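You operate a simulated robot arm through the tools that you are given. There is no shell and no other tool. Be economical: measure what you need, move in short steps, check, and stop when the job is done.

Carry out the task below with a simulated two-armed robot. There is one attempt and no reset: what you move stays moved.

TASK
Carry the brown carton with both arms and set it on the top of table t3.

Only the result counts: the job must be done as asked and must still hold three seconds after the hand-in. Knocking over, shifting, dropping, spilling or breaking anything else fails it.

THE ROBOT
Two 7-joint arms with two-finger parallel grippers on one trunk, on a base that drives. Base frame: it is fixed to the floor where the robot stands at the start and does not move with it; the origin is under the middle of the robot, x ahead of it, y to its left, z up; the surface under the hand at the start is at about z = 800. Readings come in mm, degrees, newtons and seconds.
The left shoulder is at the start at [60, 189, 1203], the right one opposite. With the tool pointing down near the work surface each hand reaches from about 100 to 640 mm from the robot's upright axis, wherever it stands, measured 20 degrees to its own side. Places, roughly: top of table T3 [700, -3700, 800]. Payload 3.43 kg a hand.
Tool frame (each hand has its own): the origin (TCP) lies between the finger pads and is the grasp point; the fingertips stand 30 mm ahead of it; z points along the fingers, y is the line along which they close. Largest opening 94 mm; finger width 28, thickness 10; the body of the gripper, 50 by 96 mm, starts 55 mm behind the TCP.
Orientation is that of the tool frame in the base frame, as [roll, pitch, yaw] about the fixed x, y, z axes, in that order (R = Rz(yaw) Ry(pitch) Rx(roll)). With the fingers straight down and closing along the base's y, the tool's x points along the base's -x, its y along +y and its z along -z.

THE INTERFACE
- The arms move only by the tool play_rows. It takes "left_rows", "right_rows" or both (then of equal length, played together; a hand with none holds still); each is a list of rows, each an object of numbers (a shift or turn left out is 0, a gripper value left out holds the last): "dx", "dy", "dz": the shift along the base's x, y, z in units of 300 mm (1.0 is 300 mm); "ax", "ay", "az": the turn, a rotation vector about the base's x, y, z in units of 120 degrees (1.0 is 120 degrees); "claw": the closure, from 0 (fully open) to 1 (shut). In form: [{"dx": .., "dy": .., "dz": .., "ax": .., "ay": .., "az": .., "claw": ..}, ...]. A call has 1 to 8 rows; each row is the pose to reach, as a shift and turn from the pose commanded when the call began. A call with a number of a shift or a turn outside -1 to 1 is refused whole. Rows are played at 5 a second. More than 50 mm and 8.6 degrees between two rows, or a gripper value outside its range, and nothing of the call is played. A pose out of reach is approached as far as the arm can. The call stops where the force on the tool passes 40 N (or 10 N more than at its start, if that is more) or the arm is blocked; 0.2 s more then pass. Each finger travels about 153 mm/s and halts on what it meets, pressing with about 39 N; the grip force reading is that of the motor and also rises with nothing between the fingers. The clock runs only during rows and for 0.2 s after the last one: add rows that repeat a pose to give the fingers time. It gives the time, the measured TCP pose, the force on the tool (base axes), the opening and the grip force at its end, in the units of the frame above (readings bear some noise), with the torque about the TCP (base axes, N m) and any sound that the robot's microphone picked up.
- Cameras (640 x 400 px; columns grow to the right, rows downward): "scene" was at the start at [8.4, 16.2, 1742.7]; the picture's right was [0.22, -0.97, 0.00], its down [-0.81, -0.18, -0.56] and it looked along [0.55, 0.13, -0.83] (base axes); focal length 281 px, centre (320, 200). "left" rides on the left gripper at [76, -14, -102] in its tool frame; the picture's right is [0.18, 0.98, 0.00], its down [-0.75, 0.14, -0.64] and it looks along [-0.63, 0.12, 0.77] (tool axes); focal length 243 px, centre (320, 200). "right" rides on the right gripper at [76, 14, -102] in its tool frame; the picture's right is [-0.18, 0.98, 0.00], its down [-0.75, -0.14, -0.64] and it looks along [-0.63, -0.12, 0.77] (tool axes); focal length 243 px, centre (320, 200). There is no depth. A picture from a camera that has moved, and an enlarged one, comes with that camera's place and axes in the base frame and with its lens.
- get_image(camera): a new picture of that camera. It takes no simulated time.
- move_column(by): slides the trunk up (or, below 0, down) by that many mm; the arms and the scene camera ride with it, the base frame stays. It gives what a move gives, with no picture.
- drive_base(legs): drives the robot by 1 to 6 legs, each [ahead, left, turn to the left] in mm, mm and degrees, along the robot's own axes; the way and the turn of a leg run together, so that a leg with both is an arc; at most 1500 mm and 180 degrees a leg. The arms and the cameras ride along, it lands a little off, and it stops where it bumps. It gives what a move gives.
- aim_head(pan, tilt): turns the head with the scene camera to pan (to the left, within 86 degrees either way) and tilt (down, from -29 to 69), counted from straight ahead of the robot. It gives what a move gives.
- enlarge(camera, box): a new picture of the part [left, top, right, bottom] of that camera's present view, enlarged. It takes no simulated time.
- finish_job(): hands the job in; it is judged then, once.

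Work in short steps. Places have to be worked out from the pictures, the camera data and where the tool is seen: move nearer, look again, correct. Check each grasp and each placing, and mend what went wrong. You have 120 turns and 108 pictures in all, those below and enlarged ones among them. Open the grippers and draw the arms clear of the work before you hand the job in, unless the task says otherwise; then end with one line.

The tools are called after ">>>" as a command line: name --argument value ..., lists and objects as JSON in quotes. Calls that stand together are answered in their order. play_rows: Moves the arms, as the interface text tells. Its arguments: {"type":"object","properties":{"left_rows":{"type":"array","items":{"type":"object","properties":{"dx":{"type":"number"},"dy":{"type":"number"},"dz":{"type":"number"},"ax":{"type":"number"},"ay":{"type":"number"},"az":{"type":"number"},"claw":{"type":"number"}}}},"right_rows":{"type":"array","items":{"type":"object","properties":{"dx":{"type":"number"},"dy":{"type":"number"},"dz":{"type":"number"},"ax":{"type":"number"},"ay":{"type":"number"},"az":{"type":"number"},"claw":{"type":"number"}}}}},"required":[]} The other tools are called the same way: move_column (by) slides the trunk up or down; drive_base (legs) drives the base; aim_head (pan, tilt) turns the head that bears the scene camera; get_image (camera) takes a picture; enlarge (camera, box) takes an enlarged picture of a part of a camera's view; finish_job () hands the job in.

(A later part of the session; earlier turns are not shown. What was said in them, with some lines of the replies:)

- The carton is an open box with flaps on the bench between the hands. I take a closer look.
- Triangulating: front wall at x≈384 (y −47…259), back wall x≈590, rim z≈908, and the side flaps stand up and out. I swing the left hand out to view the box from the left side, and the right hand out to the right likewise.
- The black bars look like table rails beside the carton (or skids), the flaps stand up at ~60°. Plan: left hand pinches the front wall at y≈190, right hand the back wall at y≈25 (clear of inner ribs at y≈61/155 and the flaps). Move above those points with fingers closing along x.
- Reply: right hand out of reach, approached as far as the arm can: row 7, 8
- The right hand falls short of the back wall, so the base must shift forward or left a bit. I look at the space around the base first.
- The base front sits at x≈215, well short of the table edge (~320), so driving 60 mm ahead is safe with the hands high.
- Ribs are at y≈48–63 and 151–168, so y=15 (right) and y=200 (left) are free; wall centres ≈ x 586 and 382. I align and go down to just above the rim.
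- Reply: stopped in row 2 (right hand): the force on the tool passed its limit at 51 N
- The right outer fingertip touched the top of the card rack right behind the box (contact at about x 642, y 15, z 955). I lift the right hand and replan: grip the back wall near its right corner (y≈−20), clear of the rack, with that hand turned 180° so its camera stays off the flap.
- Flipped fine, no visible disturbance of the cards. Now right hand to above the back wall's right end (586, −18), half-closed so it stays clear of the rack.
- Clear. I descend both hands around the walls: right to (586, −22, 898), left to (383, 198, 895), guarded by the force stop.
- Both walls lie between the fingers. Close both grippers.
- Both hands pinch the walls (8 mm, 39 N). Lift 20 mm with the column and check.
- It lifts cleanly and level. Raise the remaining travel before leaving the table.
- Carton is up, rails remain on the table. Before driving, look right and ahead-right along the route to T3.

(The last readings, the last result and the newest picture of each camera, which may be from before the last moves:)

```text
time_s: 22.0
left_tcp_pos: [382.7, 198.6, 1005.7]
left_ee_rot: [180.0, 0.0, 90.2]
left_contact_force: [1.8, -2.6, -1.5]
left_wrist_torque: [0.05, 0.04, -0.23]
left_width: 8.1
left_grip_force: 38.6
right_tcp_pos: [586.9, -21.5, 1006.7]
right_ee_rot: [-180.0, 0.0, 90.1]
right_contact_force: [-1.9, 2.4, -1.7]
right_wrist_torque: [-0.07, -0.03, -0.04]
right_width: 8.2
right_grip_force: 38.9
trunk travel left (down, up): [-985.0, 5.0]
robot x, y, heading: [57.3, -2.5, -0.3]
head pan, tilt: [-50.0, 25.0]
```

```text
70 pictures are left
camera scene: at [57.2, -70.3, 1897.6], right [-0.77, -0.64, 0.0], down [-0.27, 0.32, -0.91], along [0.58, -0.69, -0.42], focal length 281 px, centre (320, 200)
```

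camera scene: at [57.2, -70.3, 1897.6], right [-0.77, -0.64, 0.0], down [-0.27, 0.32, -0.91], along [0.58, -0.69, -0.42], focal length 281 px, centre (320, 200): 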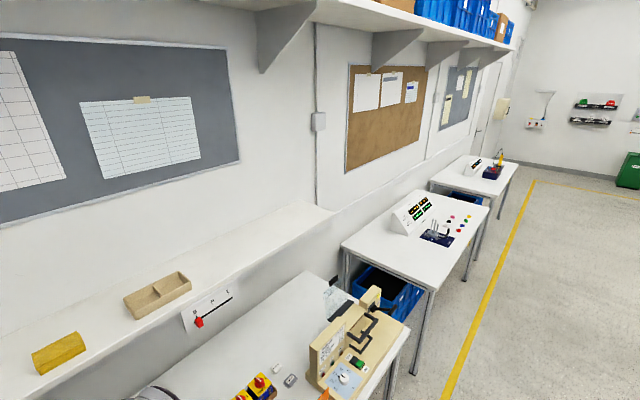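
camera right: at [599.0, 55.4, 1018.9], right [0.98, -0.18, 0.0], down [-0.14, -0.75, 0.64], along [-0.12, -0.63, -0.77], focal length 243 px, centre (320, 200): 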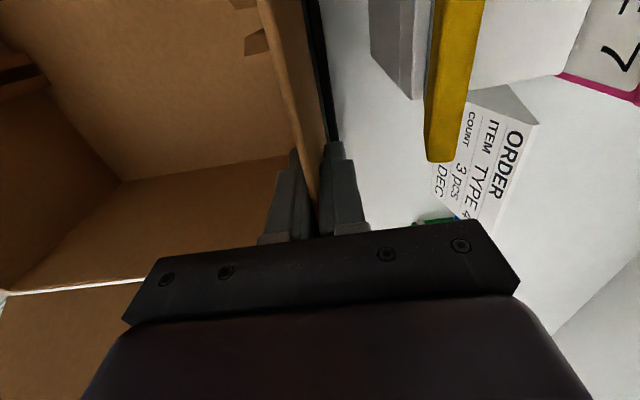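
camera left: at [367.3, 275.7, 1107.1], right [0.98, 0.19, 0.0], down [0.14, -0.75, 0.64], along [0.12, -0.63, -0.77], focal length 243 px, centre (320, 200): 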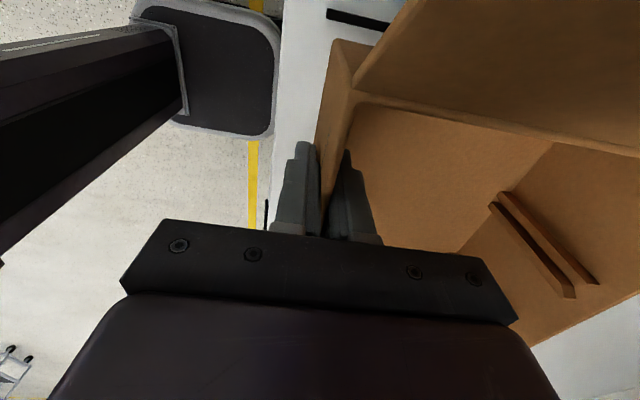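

The route is clear: back off 500 mm, then strafe right along the aisle. Drive part-way first.

>>> drive_base --legs '[[-500, 0, 0]]'

>>> drive_base --legs '[[0, -1000, 0], [0, -1000, 0]]'

>>> get_image --camera "scene"

>>> get_image --camera "right"

```text
time_s: 25.0
left_tcp_pos: [-112.4, 198.0, 1004.5]
left_ee_rot: [-179.9, -0.1, 90.1]
left_contact_force: [1.5, -3.2, -1.4]
left_wrist_torque: [-0.02, 0.02, -0.22]
left_width: 8.2
left_grip_force: 39.1
right_tcp_pos: [91.7, -22.5, 1006.8]
right_ee_rot: [180.0, 0.0, 89.9]
right_contact_force: [-1.9, 3.1, -1.3]
right_wrist_torque: [0.02, 0.01, -0.02]
right_width: 8.2
right_grip_force: 39.0
trunk travel left (down, up): [-985.0, 5.0]
robot x, y, heading: [-436.2, 1.1, 0.1]
head pan, tilt: [-50.0, 25.0]
```

```text
time_s: 34.9
left_tcp_pos: [-68.2, -1776.4, 1005.3]
left_ee_rot: [180.0, -0.1, 91.8]
left_contact_force: [-0.5, -0.7, -1.5]
left_wrist_torque: [0.01, -0.01, -0.19]
left_width: 8.3
left_grip_force: 38.8
right_tcp_pos: [142.0, -1990.5, 1007.1]
right_ee_rot: [-179.9, 0.0, 91.6]
right_contact_force: [-0.1, 0.7, -1.8]
right_wrist_torque: [0.01, 0.05, 0.0]
right_width: 8.1
right_grip_force: 38.7
trunk travel left (down, up): [-985.0, 5.0]
robot x, y, heading: [-385.4, -1984.6, 1.5]
head pan, tilt: [-50.0, 25.0]
```

```text
69 pictures are left
camera scene: at [-384.8, -2053.5, 1897.7], right [-0.75, -0.66, 0.0], down [-0.28, 0.32, -0.91], along [0.6, -0.68, -0.42], focal length 281 px, centre (320, 200)
```

scene: 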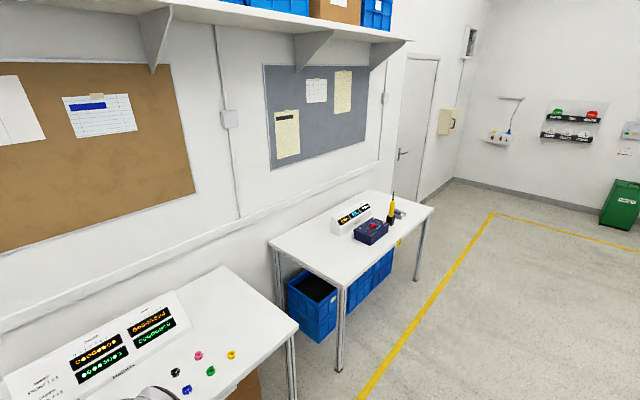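

```text
68 pictures are left
camera right: at [153.4, -1913.3, 1108.9], right [0.99, -0.16, 0.0], down [-0.12, -0.76, 0.64], along [-0.1, -0.63, -0.77], focal length 243 px, centre (320, 200)
```

right: 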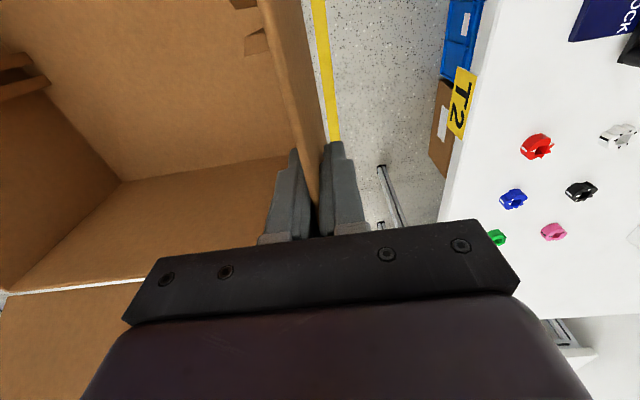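

Carton holds steady. T3 spans about x 330–970, y −3050…−4370, with a panel and navy box around its middle; the near-left part is free. Continue to about y −3300, correcting heading and distance.

>>> drive_base --legs '[[-60, 0, -1.5], [0, -1270, 0]]'

>>> aim_head --pan 0 --tilt 40

>>> get_image --camera "scene"

```text
time_s: 41.9
left_tcp_pos: [-99.6, -3067.3, 1004.7]
left_ee_rot: [179.9, -0.1, 92.7]
left_contact_force: [-0.1, -0.9, -1.8]
left_wrist_torque: [0.0, 0.0, -0.2]
left_width: 8.1
left_grip_force: 38.3
right_tcp_pos: [112.7, -3279.4, 1005.9]
right_ee_rot: [-179.9, 0.0, 92.4]
right_contact_force: [-0.7, 1.4, -2.2]
right_wrist_torque: [-0.04, 0.03, 0.02]
right_width: 8.1
right_grip_force: 38.8
trunk travel left (down, up): [-985.0, 5.0]
robot x, y, heading: [-410.4, -3280.5, 2.4]
head pan, tilt: [-50.0, 25.0]
```

```text
time_s: 43.1
left_tcp_pos: [-98.6, -3067.6, 1004.2]
left_ee_rot: [180.0, 0.1, 92.7]
left_contact_force: [-0.3, -1.6, -2.9]
left_wrist_torque: [0.07, 0.0, -0.21]
left_width: 8.0
left_grip_force: 38.8
right_tcp_pos: [114.1, -3278.7, 1006.7]
right_ee_rot: [180.0, 0.0, 92.3]
right_contact_force: [-0.8, 1.7, -1.0]
right_wrist_torque: [-0.11, 0.0, 0.0]
right_width: 8.0
right_grip_force: 38.7
trunk travel left (down, up): [-985.0, 5.0]
robot x, y, heading: [-414.8, -3283.7, 2.6]
head pan, tilt: [0.0, 40.0]
```

```text
67 pictures are left
camera scene: at [-390.1, -3278.5, 1874.3], right [0.04, -1.0, 0.0], down [-0.64, -0.03, -0.77], along [0.77, 0.03, -0.64], focal length 281 px, centre (320, 200)
```

scene: 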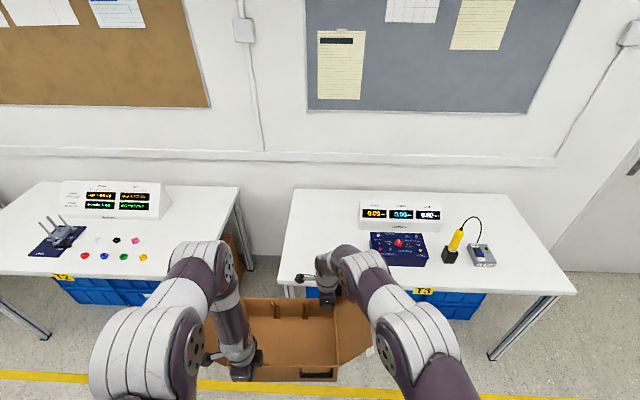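

T3's left part is free between its left edge (y≈−3055) and the navy box (y≈−3490). Target carton centre ≈ (490, −3260): robot at about (64, −3366), heading 0. First square up and strafe.

>>> drive_base --legs '[[0, 0, -2.6], [0, -84, 0]]'

```text
time_s: 44.6
left_tcp_pos: [-90.6, -3165.1, 1005.4]
left_ee_rot: [-179.9, 0.2, 90.0]
left_contact_force: [0.5, -0.4, -1.6]
left_wrist_torque: [0.07, 0.0, -0.2]
left_width: 8.2
left_grip_force: 38.7
right_tcp_pos: [113.4, -3384.9, 1007.0]
right_ee_rot: [179.9, 0.2, 89.8]
right_contact_force: [-1.0, 0.8, -0.9]
right_wrist_torque: [-0.11, 0.02, 0.03]
right_width: 8.2
right_grip_force: 38.9
trunk travel left (down, up): [-985.0, 5.0]
robot x, y, heading: [-416.2, -3363.2, -0.4]
head pan, tilt: [0.0, 40.0]
```

Well aligned. Drive ahead in two steps, checking in between.

>>> drive_base --legs '[[330, 0, 0.3]]'

>>> get_image --camera "scene"

>>> get_image --camera "right"

>>> get_image --camera "left"

```text
time_s: 46.8
left_tcp_pos: [249.5, -3171.3, 1004.7]
left_ee_rot: [179.9, 0.0, 89.5]
left_contact_force: [-0.7, -0.7, -2.1]
left_wrist_torque: [-0.03, -0.06, -0.17]
left_width: 8.4
left_grip_force: 38.8
right_tcp_pos: [449.7, -3394.7, 1008.4]
right_ee_rot: [179.9, 0.0, 89.3]
right_contact_force: [0.4, 1.6, -1.5]
right_wrist_torque: [-0.03, 0.01, -0.03]
right_width: 8.2
right_grip_force: 39.3
trunk travel left (down, up): [-985.0, 5.0]
robot x, y, heading: [-80.2, -3370.4, -0.7]
head pan, tilt: [0.0, 40.0]
```

```text
66 pictures are left
camera scene: at [-53.7, -3366.4, 1874.4], right [-0.01, -1.0, 0.0], down [-0.64, 0.01, -0.77], along [0.77, -0.01, -0.64], focal length 281 px, centre (320, 200)
```

scene: 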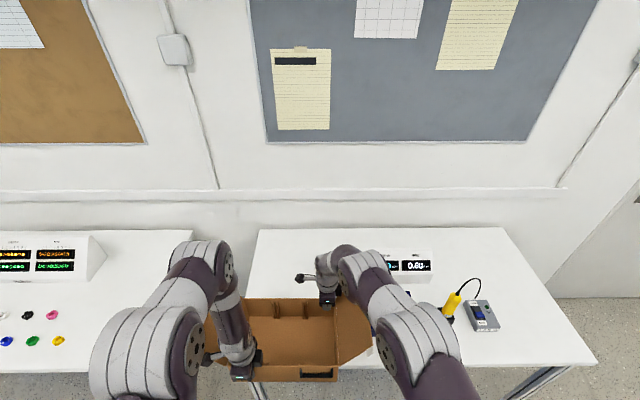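

```text
65 pictures are left
camera right: at [464.1, -3318.0, 1109.8], right [0.98, -0.2, 0.0], down [-0.15, -0.75, 0.64], along [-0.12, -0.63, -0.77], focal length 243 px, centre (320, 200)
```

right: 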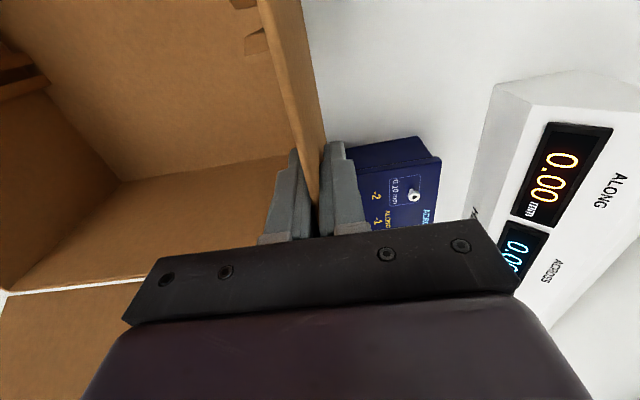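

```text
64 pictures are left
camera left: at [234.9, -3094.7, 1107.7], right [0.98, 0.18, 0.0], down [0.13, -0.75, 0.64], along [0.11, -0.63, -0.77], focal length 243 px, centre (320, 200)
```

left: 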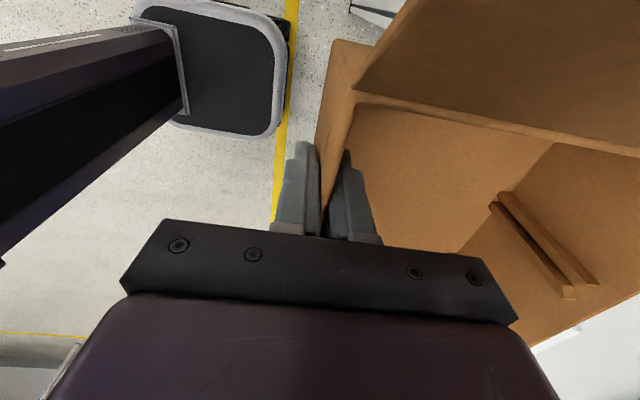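

Table is under the carton's path with no conflicts (navy box edge ≈ y −3456, panel from x≈660). Final approach: 140 ahead, 12 left, small heading fix.

>>> drive_base --legs '[[140, 12, 0.7]]'

>>> aim_head --pan 5 --tilt 60

>>> get_image --camera "scene"

>>> get_image --camera "right"

>>> get_image --camera "left"

```text
time_s: 48.1
left_tcp_pos: [385.9, -3155.1, 1006.9]
left_ee_rot: [179.9, -0.1, 90.4]
left_contact_force: [-0.4, -0.7, -0.2]
left_wrist_torque: [-0.01, -0.05, -0.18]
left_width: 8.2
left_grip_force: 38.6
right_tcp_pos: [591.3, -3376.2, 1007.0]
right_ee_rot: [180.0, 0.0, 90.3]
right_contact_force: [0.3, 1.0, -2.3]
right_wrist_torque: [-0.01, 0.02, -0.03]
right_width: 8.1
right_grip_force: 38.3
trunk travel left (down, up): [-985.0, 5.0]
robot x, y, heading: [66.6, -3354.8, 0.3]
head pan, tilt: [0.0, 40.0]
```

```text
time_s: 49.0
left_tcp_pos: [388.3, -3154.7, 1005.1]
left_ee_rot: [-179.8, 0.0, 90.4]
left_contact_force: [0.4, -1.2, -1.2]
left_wrist_torque: [0.06, -0.03, -0.19]
left_width: 8.0
left_grip_force: 39.2
right_tcp_pos: [592.7, -3375.9, 1006.4]
right_ee_rot: [-179.9, 0.0, 90.2]
right_contact_force: [-0.4, 1.1, -1.6]
right_wrist_torque: [-0.15, 0.05, -0.05]
right_width: 7.9
right_grip_force: 38.5
trunk travel left (down, up): [-985.0, 5.0]
robot x, y, heading: [63.3, -3353.5, 0.2]
head pan, tilt: [5.0, 60.0]
```

```text
63 pictures are left
camera scene: at [72.0, -3348.7, 1847.6], right [0.09, -1.0, 0.0], down [-0.86, -0.08, -0.5], along [0.5, 0.04, -0.87], focal length 281 px, centre (320, 200)
```

scene: 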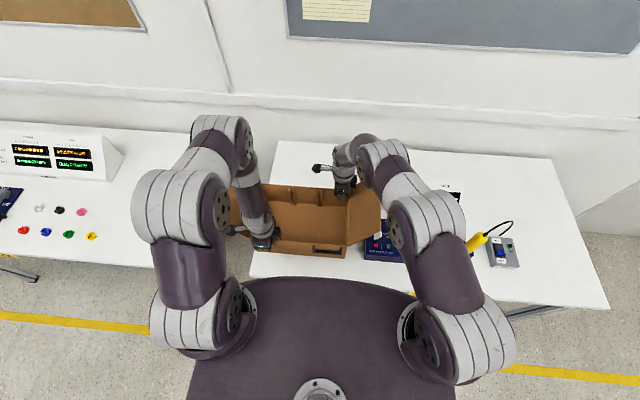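

```text
62 pictures are left
camera right: at [605.6, -3297.8, 1108.3], right [0.98, -0.18, 0.0], down [-0.14, -0.75, 0.64], along [-0.12, -0.63, -0.77], focal length 243 px, centre (320, 200)
```

right: 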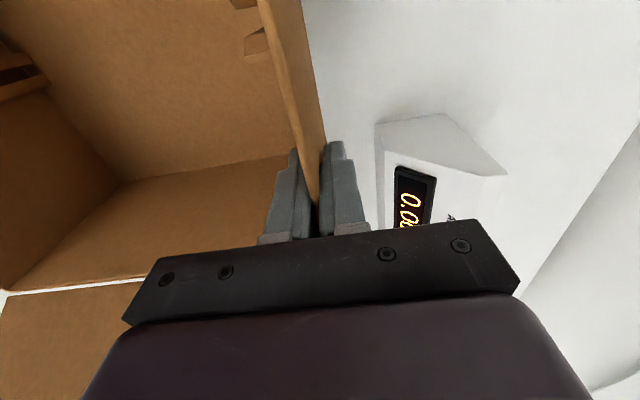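

```text
61 pictures are left
camera left: at [372.9, -3078.2, 1106.8], right [0.98, 0.19, 0.0], down [0.15, -0.75, 0.64], along [0.12, -0.63, -0.77], focal length 243 px, centre (320, 200)
```

left: 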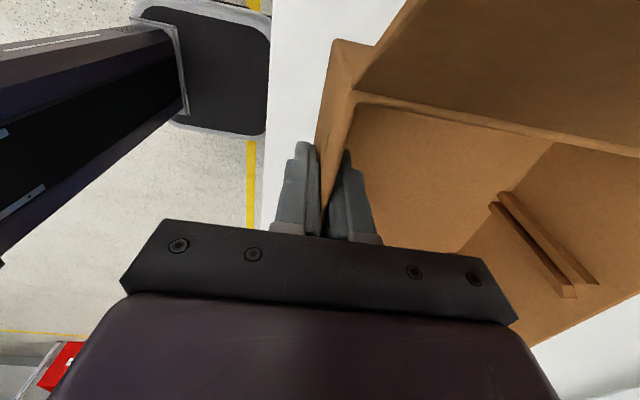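

Footprint is on the table: about 30 mm from the left edge and 55 mm from the navy box. Lower with the column.

>>> move_column --by -90

>>> get_image --camera "scene"

>>> get_image --camera "left"

```text
time_s: 50.2
left_tcp_pos: [386.5, -3155.3, 915.6]
left_ee_rot: [-180.0, 0.0, 90.4]
left_contact_force: [0.3, -1.4, -2.1]
left_wrist_torque: [0.0, -0.05, -0.22]
left_width: 8.1
left_grip_force: 39.1
right_tcp_pos: [591.5, -3375.2, 916.7]
right_ee_rot: [-180.0, 0.1, 90.2]
right_contact_force: [-0.4, 0.6, -1.4]
right_wrist_torque: [-0.09, 0.0, -0.01]
right_width: 7.9
right_grip_force: 39.5
trunk travel left (down, up): [-895.0, 95.0]
robot x, y, heading: [63.0, -3357.9, 0.3]
head pan, tilt: [5.0, 60.0]
```

```text
60 pictures are left
camera scene: at [70.2, -3348.9, 1757.6], right [0.09, -1.0, 0.0], down [-0.86, -0.08, -0.5], along [0.5, 0.05, -0.87], focal length 281 px, centre (320, 200)
```

scene: 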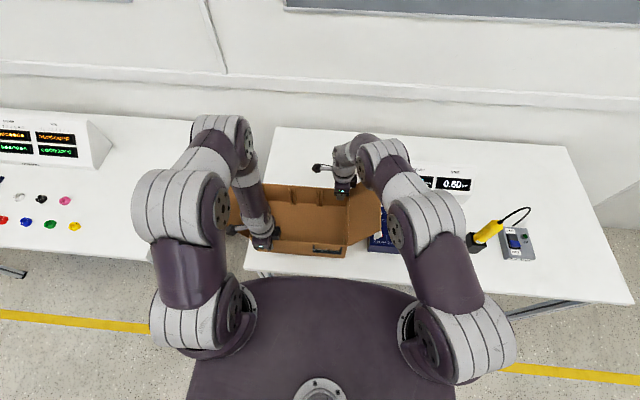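

```text
59 pictures are left
camera left: at [372.0, -3078.3, 1017.2], right [0.98, 0.19, 0.0], down [0.15, -0.75, 0.64], along [0.12, -0.63, -0.77], focal length 243 px, centre (320, 200)
```

left: 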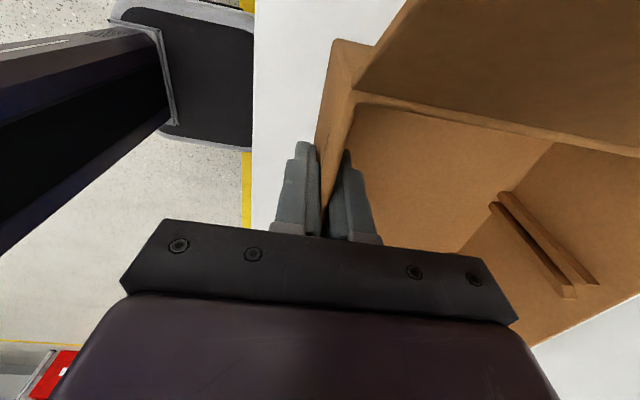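

>>> enlarge --camera "scene" --box '[210, 160, 430, 300]'

>>> move_column --by -14

>>> move_column --by -3

>>> move_column --by -3

```text
2.86 times, centred on (320, 230) of scene
camera zoom: at [70.2, -3348.9, 1757.6], right [0.09, -1.0, 0.0], down [-0.86, -0.08, -0.5], along [0.5, 0.05, -0.87], focal length 802 px, centre (320, 114)
```

zoom: 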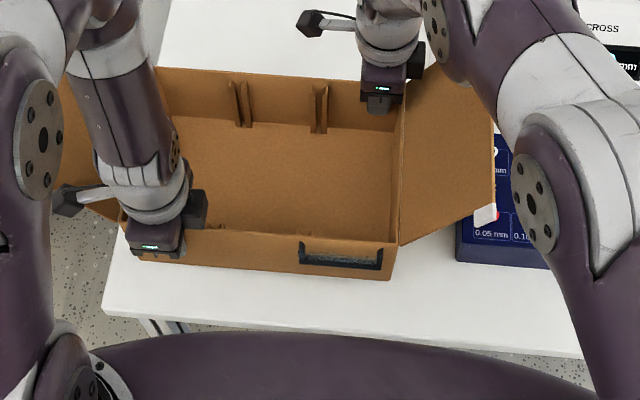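

```text
time_s: 50.9
left_tcp_pos: [387.6, -3155.4, 901.2]
left_ee_rot: [-180.0, 0.0, 90.4]
left_contact_force: [-0.5, 0.8, -1.1]
left_wrist_torque: [-0.02, -0.02, -0.17]
left_width: 7.9
left_grip_force: 39.3
right_tcp_pos: [591.9, -3375.8, 902.4]
right_ee_rot: [180.0, 0.0, 90.2]
right_contact_force: [0.5, 0.7, -1.0]
right_wrist_torque: [-0.05, 0.02, 0.0]
right_width: 8.2
right_grip_force: 39.3
trunk travel left (down, up): [-881.0, 109.0]
robot x, y, heading: [66.3, -3352.3, 0.1]
head pan, tilt: [5.0, 60.0]
```

```text
time_s: 51.4
left_tcp_pos: [386.9, -3155.7, 898.1]
left_ee_rot: [180.0, 0.0, 90.4]
left_contact_force: [0.3, -1.5, -2.5]
left_wrist_torque: [0.01, -0.03, -0.16]
left_width: 8.4
left_grip_force: 38.7
right_tcp_pos: [592.2, -3375.3, 899.8]
right_ee_rot: [180.0, 0.0, 90.2]
right_contact_force: [0.5, 0.7, -1.7]
right_wrist_torque: [-0.01, 0.02, 0.04]
right_width: 8.2
right_grip_force: 38.7
trunk travel left (down, up): [-878.0, 112.0]
robot x, y, heading: [64.6, -3352.6, 0.2]
head pan, tilt: [5.0, 60.0]
```

```text
time_s: 51.9
left_tcp_pos: [387.1, -3155.0, 895.1]
left_ee_rot: [-179.9, 0.0, 90.4]
left_contact_force: [-0.3, -0.7, -1.0]
left_wrist_torque: [-0.02, -0.04, -0.2]
left_width: 8.1
left_grip_force: 38.8
right_tcp_pos: [591.3, -3376.3, 897.0]
right_ee_rot: [-180.0, 0.0, 90.2]
right_contact_force: [-0.5, 0.9, 0.9]
right_wrist_torque: [-0.23, 0.04, 0.0]
right_width: 8.2
right_grip_force: 39.1
trunk travel left (down, up): [-875.0, 115.0]
robot x, y, heading: [64.2, -3357.3, 0.4]
head pan, tilt: [5.0, 60.0]
```

Just about touching (same height as on T1). Lower a little more until the force turns upward.

>>> move_column --by -2

>>> enlarge --camera "scene" --box '[210, 160, 430, 300]'

```text
time_s: 52.4
left_tcp_pos: [386.3, -3155.3, 894.4]
left_ee_rot: [179.8, 0.0, 90.5]
left_contact_force: [-1.2, 5.9, 31.9]
left_wrist_torque: [-0.11, 0.19, -0.18]
left_width: 8.3
left_grip_force: 39.4
right_tcp_pos: [592.4, -3375.2, 896.7]
right_ee_rot: [179.8, 0.0, 90.2]
right_contact_force: [5.3, -1.9, 6.0]
right_wrist_torque: [-0.86, 0.26, -0.03]
right_width: 8.2
right_grip_force: 39.4
trunk travel left (down, up): [-873.0, 117.0]
robot x, y, heading: [63.0, -3355.9, 0.3]
head pan, tilt: [5.0, 60.0]
```

```text
2.86 times, centred on (320, 230) of scene
camera zoom: at [67.7, -3349.4, 1736.2], right [0.09, -1.0, 0.0], down [-0.86, -0.08, -0.5], along [0.5, 0.05, -0.87], focal length 802 px, centre (320, 114)
```

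zoom: 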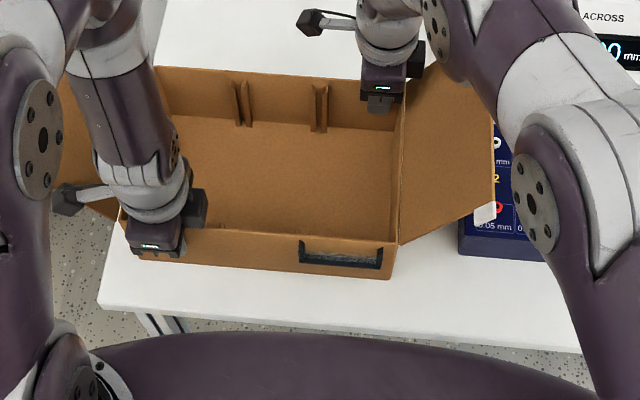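

Firm contact with the table. Open both grippers partially and hold.

>>> play_rows --left_rows '[{"claw": 0.8}, {"claw": 0.55}, {"claw": 0.5}, {"claw": 0.5}]' --right_rows '[{"claw": 0.8}, {"claw": 0.55}, {"claw": 0.5}, {"claw": 0.5}]'

>>> get_image --camera "left"

>>> get_image --camera "right"

```text
time_s: 53.4
left_tcp_pos: [387.2, -3154.9, 892.7]
left_ee_rot: [-180.0, 0.0, 90.4]
left_contact_force: [-0.2, 0.4, 0.5]
left_wrist_torque: [0.03, 0.02, 0.0]
left_width: 47.1
left_grip_force: 0.0
right_tcp_pos: [592.1, -3375.0, 894.8]
right_ee_rot: [180.0, 0.0, 90.2]
right_contact_force: [-0.1, -0.4, -0.1]
right_wrist_torque: [0.0, 0.04, 0.01]
right_width: 47.0
right_grip_force: 0.1
trunk travel left (down, up): [-873.0, 117.0]
robot x, y, heading: [61.7, -3356.9, 0.0]
head pan, tilt: [5.0, 60.0]
```

```text
56 pictures are left
camera left: at [371.7, -3078.4, 995.2], right [0.98, 0.19, 0.0], down [0.15, -0.75, 0.64], along [0.12, -0.63, -0.77], focal length 243 px, centre (320, 200)
```

left: 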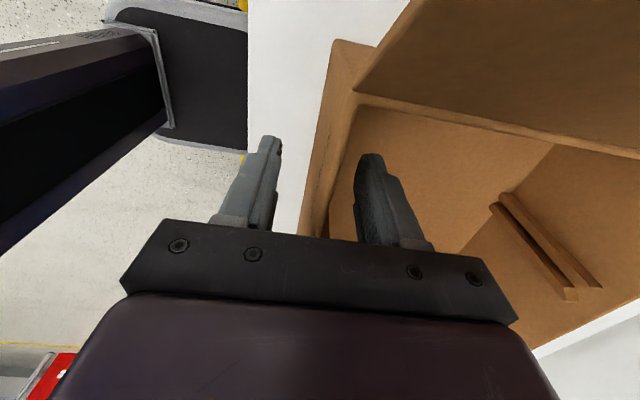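

```text
55 pictures are left
camera right: at [604.4, -3298.0, 997.0], right [0.98, -0.18, 0.0], down [-0.14, -0.75, 0.64], along [-0.12, -0.63, -0.77], focal length 243 px, centre (320, 200)
```

right: 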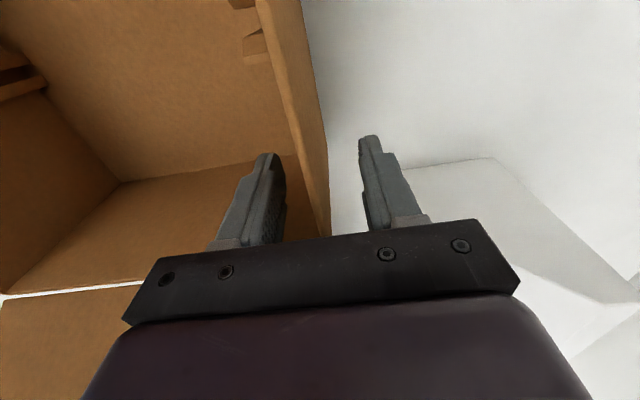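

Released cleanly. Raise straight up with the column, then the arms further.

>>> move_column --by 115

>>> play_rows --left_rows '[{"dz": 0.15}, {"dz": 0.3}, {"dz": 0.4}, {"dz": 0.4}]' --right_rows '[{"dz": 0.15}, {"dz": 0.3}, {"dz": 0.4}, {"dz": 0.4}]'

>>> get_image --camera "scene"

```text
time_s: 54.9
left_tcp_pos: [387.6, -3154.4, 1007.4]
left_ee_rot: [-179.9, 0.0, 90.4]
left_contact_force: [0.3, 0.0, 0.0]
left_wrist_torque: [0.01, 0.02, 0.02]
left_width: 46.7
left_grip_force: 0.1
right_tcp_pos: [591.3, -3375.9, 1009.6]
right_ee_rot: [-179.9, 0.0, 90.2]
right_contact_force: [0.4, 0.0, 0.0]
right_wrist_torque: [0.01, 0.03, 0.0]
right_width: 46.8
right_grip_force: 0.0
trunk travel left (down, up): [-988.0, 2.0]
robot x, y, heading: [65.1, -3358.8, 0.4]
head pan, tilt: [5.0, 60.0]
```

```text
time_s: 55.9
left_tcp_pos: [386.3, -3157.0, 1129.4]
left_ee_rot: [-179.8, 0.0, 90.4]
left_contact_force: [0.0, -0.1, 0.0]
left_wrist_torque: [-0.01, -0.01, -0.04]
left_width: 47.0
left_grip_force: 0.1
right_tcp_pos: [594.7, -3376.3, 1128.8]
right_ee_rot: [180.0, 0.0, 90.2]
right_contact_force: [0.1, -0.1, 0.5]
right_wrist_torque: [0.02, 0.03, -0.02]
right_width: 46.8
right_grip_force: 0.0
trunk travel left (down, up): [-988.0, 2.0]
robot x, y, heading: [65.3, -3353.2, 0.2]
head pan, tilt: [5.0, 60.0]
```

```text
54 pictures are left
camera scene: at [70.4, -3348.8, 1850.5], right [0.09, -1.0, 0.0], down [-0.86, -0.08, -0.5], along [0.5, 0.05, -0.87], focal length 281 px, centre (320, 200)
```

scene: 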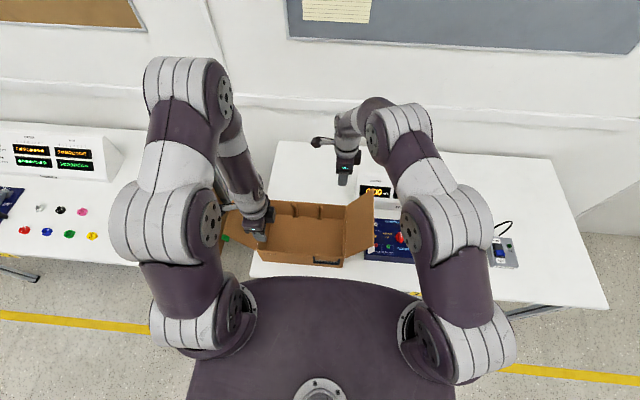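

The carton stands on T3 and the fingertips are above the flaps. Back the robot off to clear the arms and check.

>>> drive_base --legs '[[-450, 0, 0]]'

>>> aim_head --pan 5 --tilt 40

>>> get_image --camera "scene"

```text
time_s: 58.6
left_tcp_pos: [-71.5, -3158.7, 1129.4]
left_ee_rot: [-179.9, -0.1, 90.5]
left_contact_force: [-0.2, -0.1, 0.1]
left_wrist_torque: [-0.01, 0.02, -0.01]
left_width: 47.0
left_grip_force: 0.0
right_tcp_pos: [136.5, -3377.0, 1127.7]
right_ee_rot: [-179.8, 0.1, 90.3]
right_contact_force: [0.4, -0.3, -0.1]
right_wrist_torque: [-0.02, 0.0, 0.0]
right_width: 46.8
right_grip_force: 0.1
trunk travel left (down, up): [-988.0, 2.0]
robot x, y, heading: [-392.8, -3354.2, 0.4]
head pan, tilt: [5.0, 60.0]
```

```text
time_s: 59.5
left_tcp_pos: [-73.3, -3159.1, 1130.1]
left_ee_rot: [-180.0, 0.0, 90.4]
left_contact_force: [-0.2, -0.7, -0.3]
left_wrist_torque: [-0.01, 0.0, -0.02]
left_width: 46.7
left_grip_force: 0.1
right_tcp_pos: [136.4, -3377.0, 1128.7]
right_ee_rot: [-179.9, 0.0, 90.2]
right_contact_force: [0.6, 0.3, 0.4]
right_wrist_torque: [0.01, 0.0, -0.04]
right_width: 47.0
right_grip_force: 0.0
trunk travel left (down, up): [-988.0, 2.0]
robot x, y, heading: [-396.8, -3354.2, 0.2]
head pan, tilt: [5.0, 40.0]
```

```text
53 pictures are left
camera scene: at [-371.1, -3349.1, 1877.3], right [0.09, -1.0, 0.0], down [-0.64, -0.06, -0.77], along [0.76, 0.07, -0.64], focal length 281 px, centre (320, 200)
```

scene: 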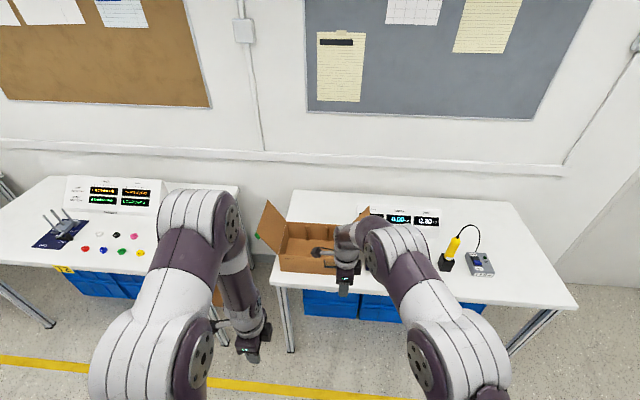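

Carton rests on T3. I open the grippers fully and take a last close look, including the display box.

>>> play_rows --left_rows '[{"claw": 0}, {"claw": 0}]' --right_rows '[{"claw": 0, "dy": -0.1}, {"claw": 0, "dy": -0.2}]'

>>> enlarge --camera "scene" --box '[250, 180, 510, 320]'

```text
time_s: 60.1
left_tcp_pos: [-72.4, -3159.7, 1129.3]
left_ee_rot: [-180.0, -0.1, 90.5]
left_contact_force: [0.0, 0.0, -0.2]
left_wrist_torque: [0.04, 0.0, 0.02]
left_width: 94.2
left_grip_force: 0.0
right_tcp_pos: [135.0, -3437.8, 1126.4]
right_ee_rot: [-180.0, -0.1, 90.3]
right_contact_force: [0.2, -0.6, 0.0]
right_wrist_torque: [0.01, -0.01, -0.01]
right_width: 93.9
right_grip_force: 0.0
trunk travel left (down, up): [-988.0, 2.0]
robot x, y, heading: [-394.7, -3355.3, 0.3]
head pan, tilt: [5.0, 40.0]
```

```text
2.46 times, centred on (380, 250) of scene
camera zoom: at [-370.5, -3351.2, 1877.3], right [0.09, -1.0, 0.0], down [-0.64, -0.06, -0.77], along [0.76, 0.07, -0.64], focal length 691 px, centre (172, 77)
```

zoom: 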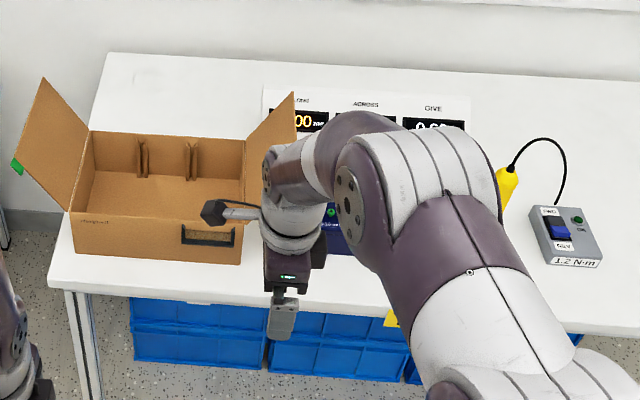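

The carton stands flat and entirely on T3, the items on T3 are untouched, and the arms are clear. I hand the job in.

>>> finish_job

```text
The job is handed in.
```

I carried the brown carton to table T3 with both arms and set it flat on the top, near the left end. Both grippers are open, the arms are clear, and the job is handed in. While I was reaching for the carton on T1, the right fingertip briefly pressed the top of the card rack behind it (about 51 N); the pictures afterwards showed nothing moved.
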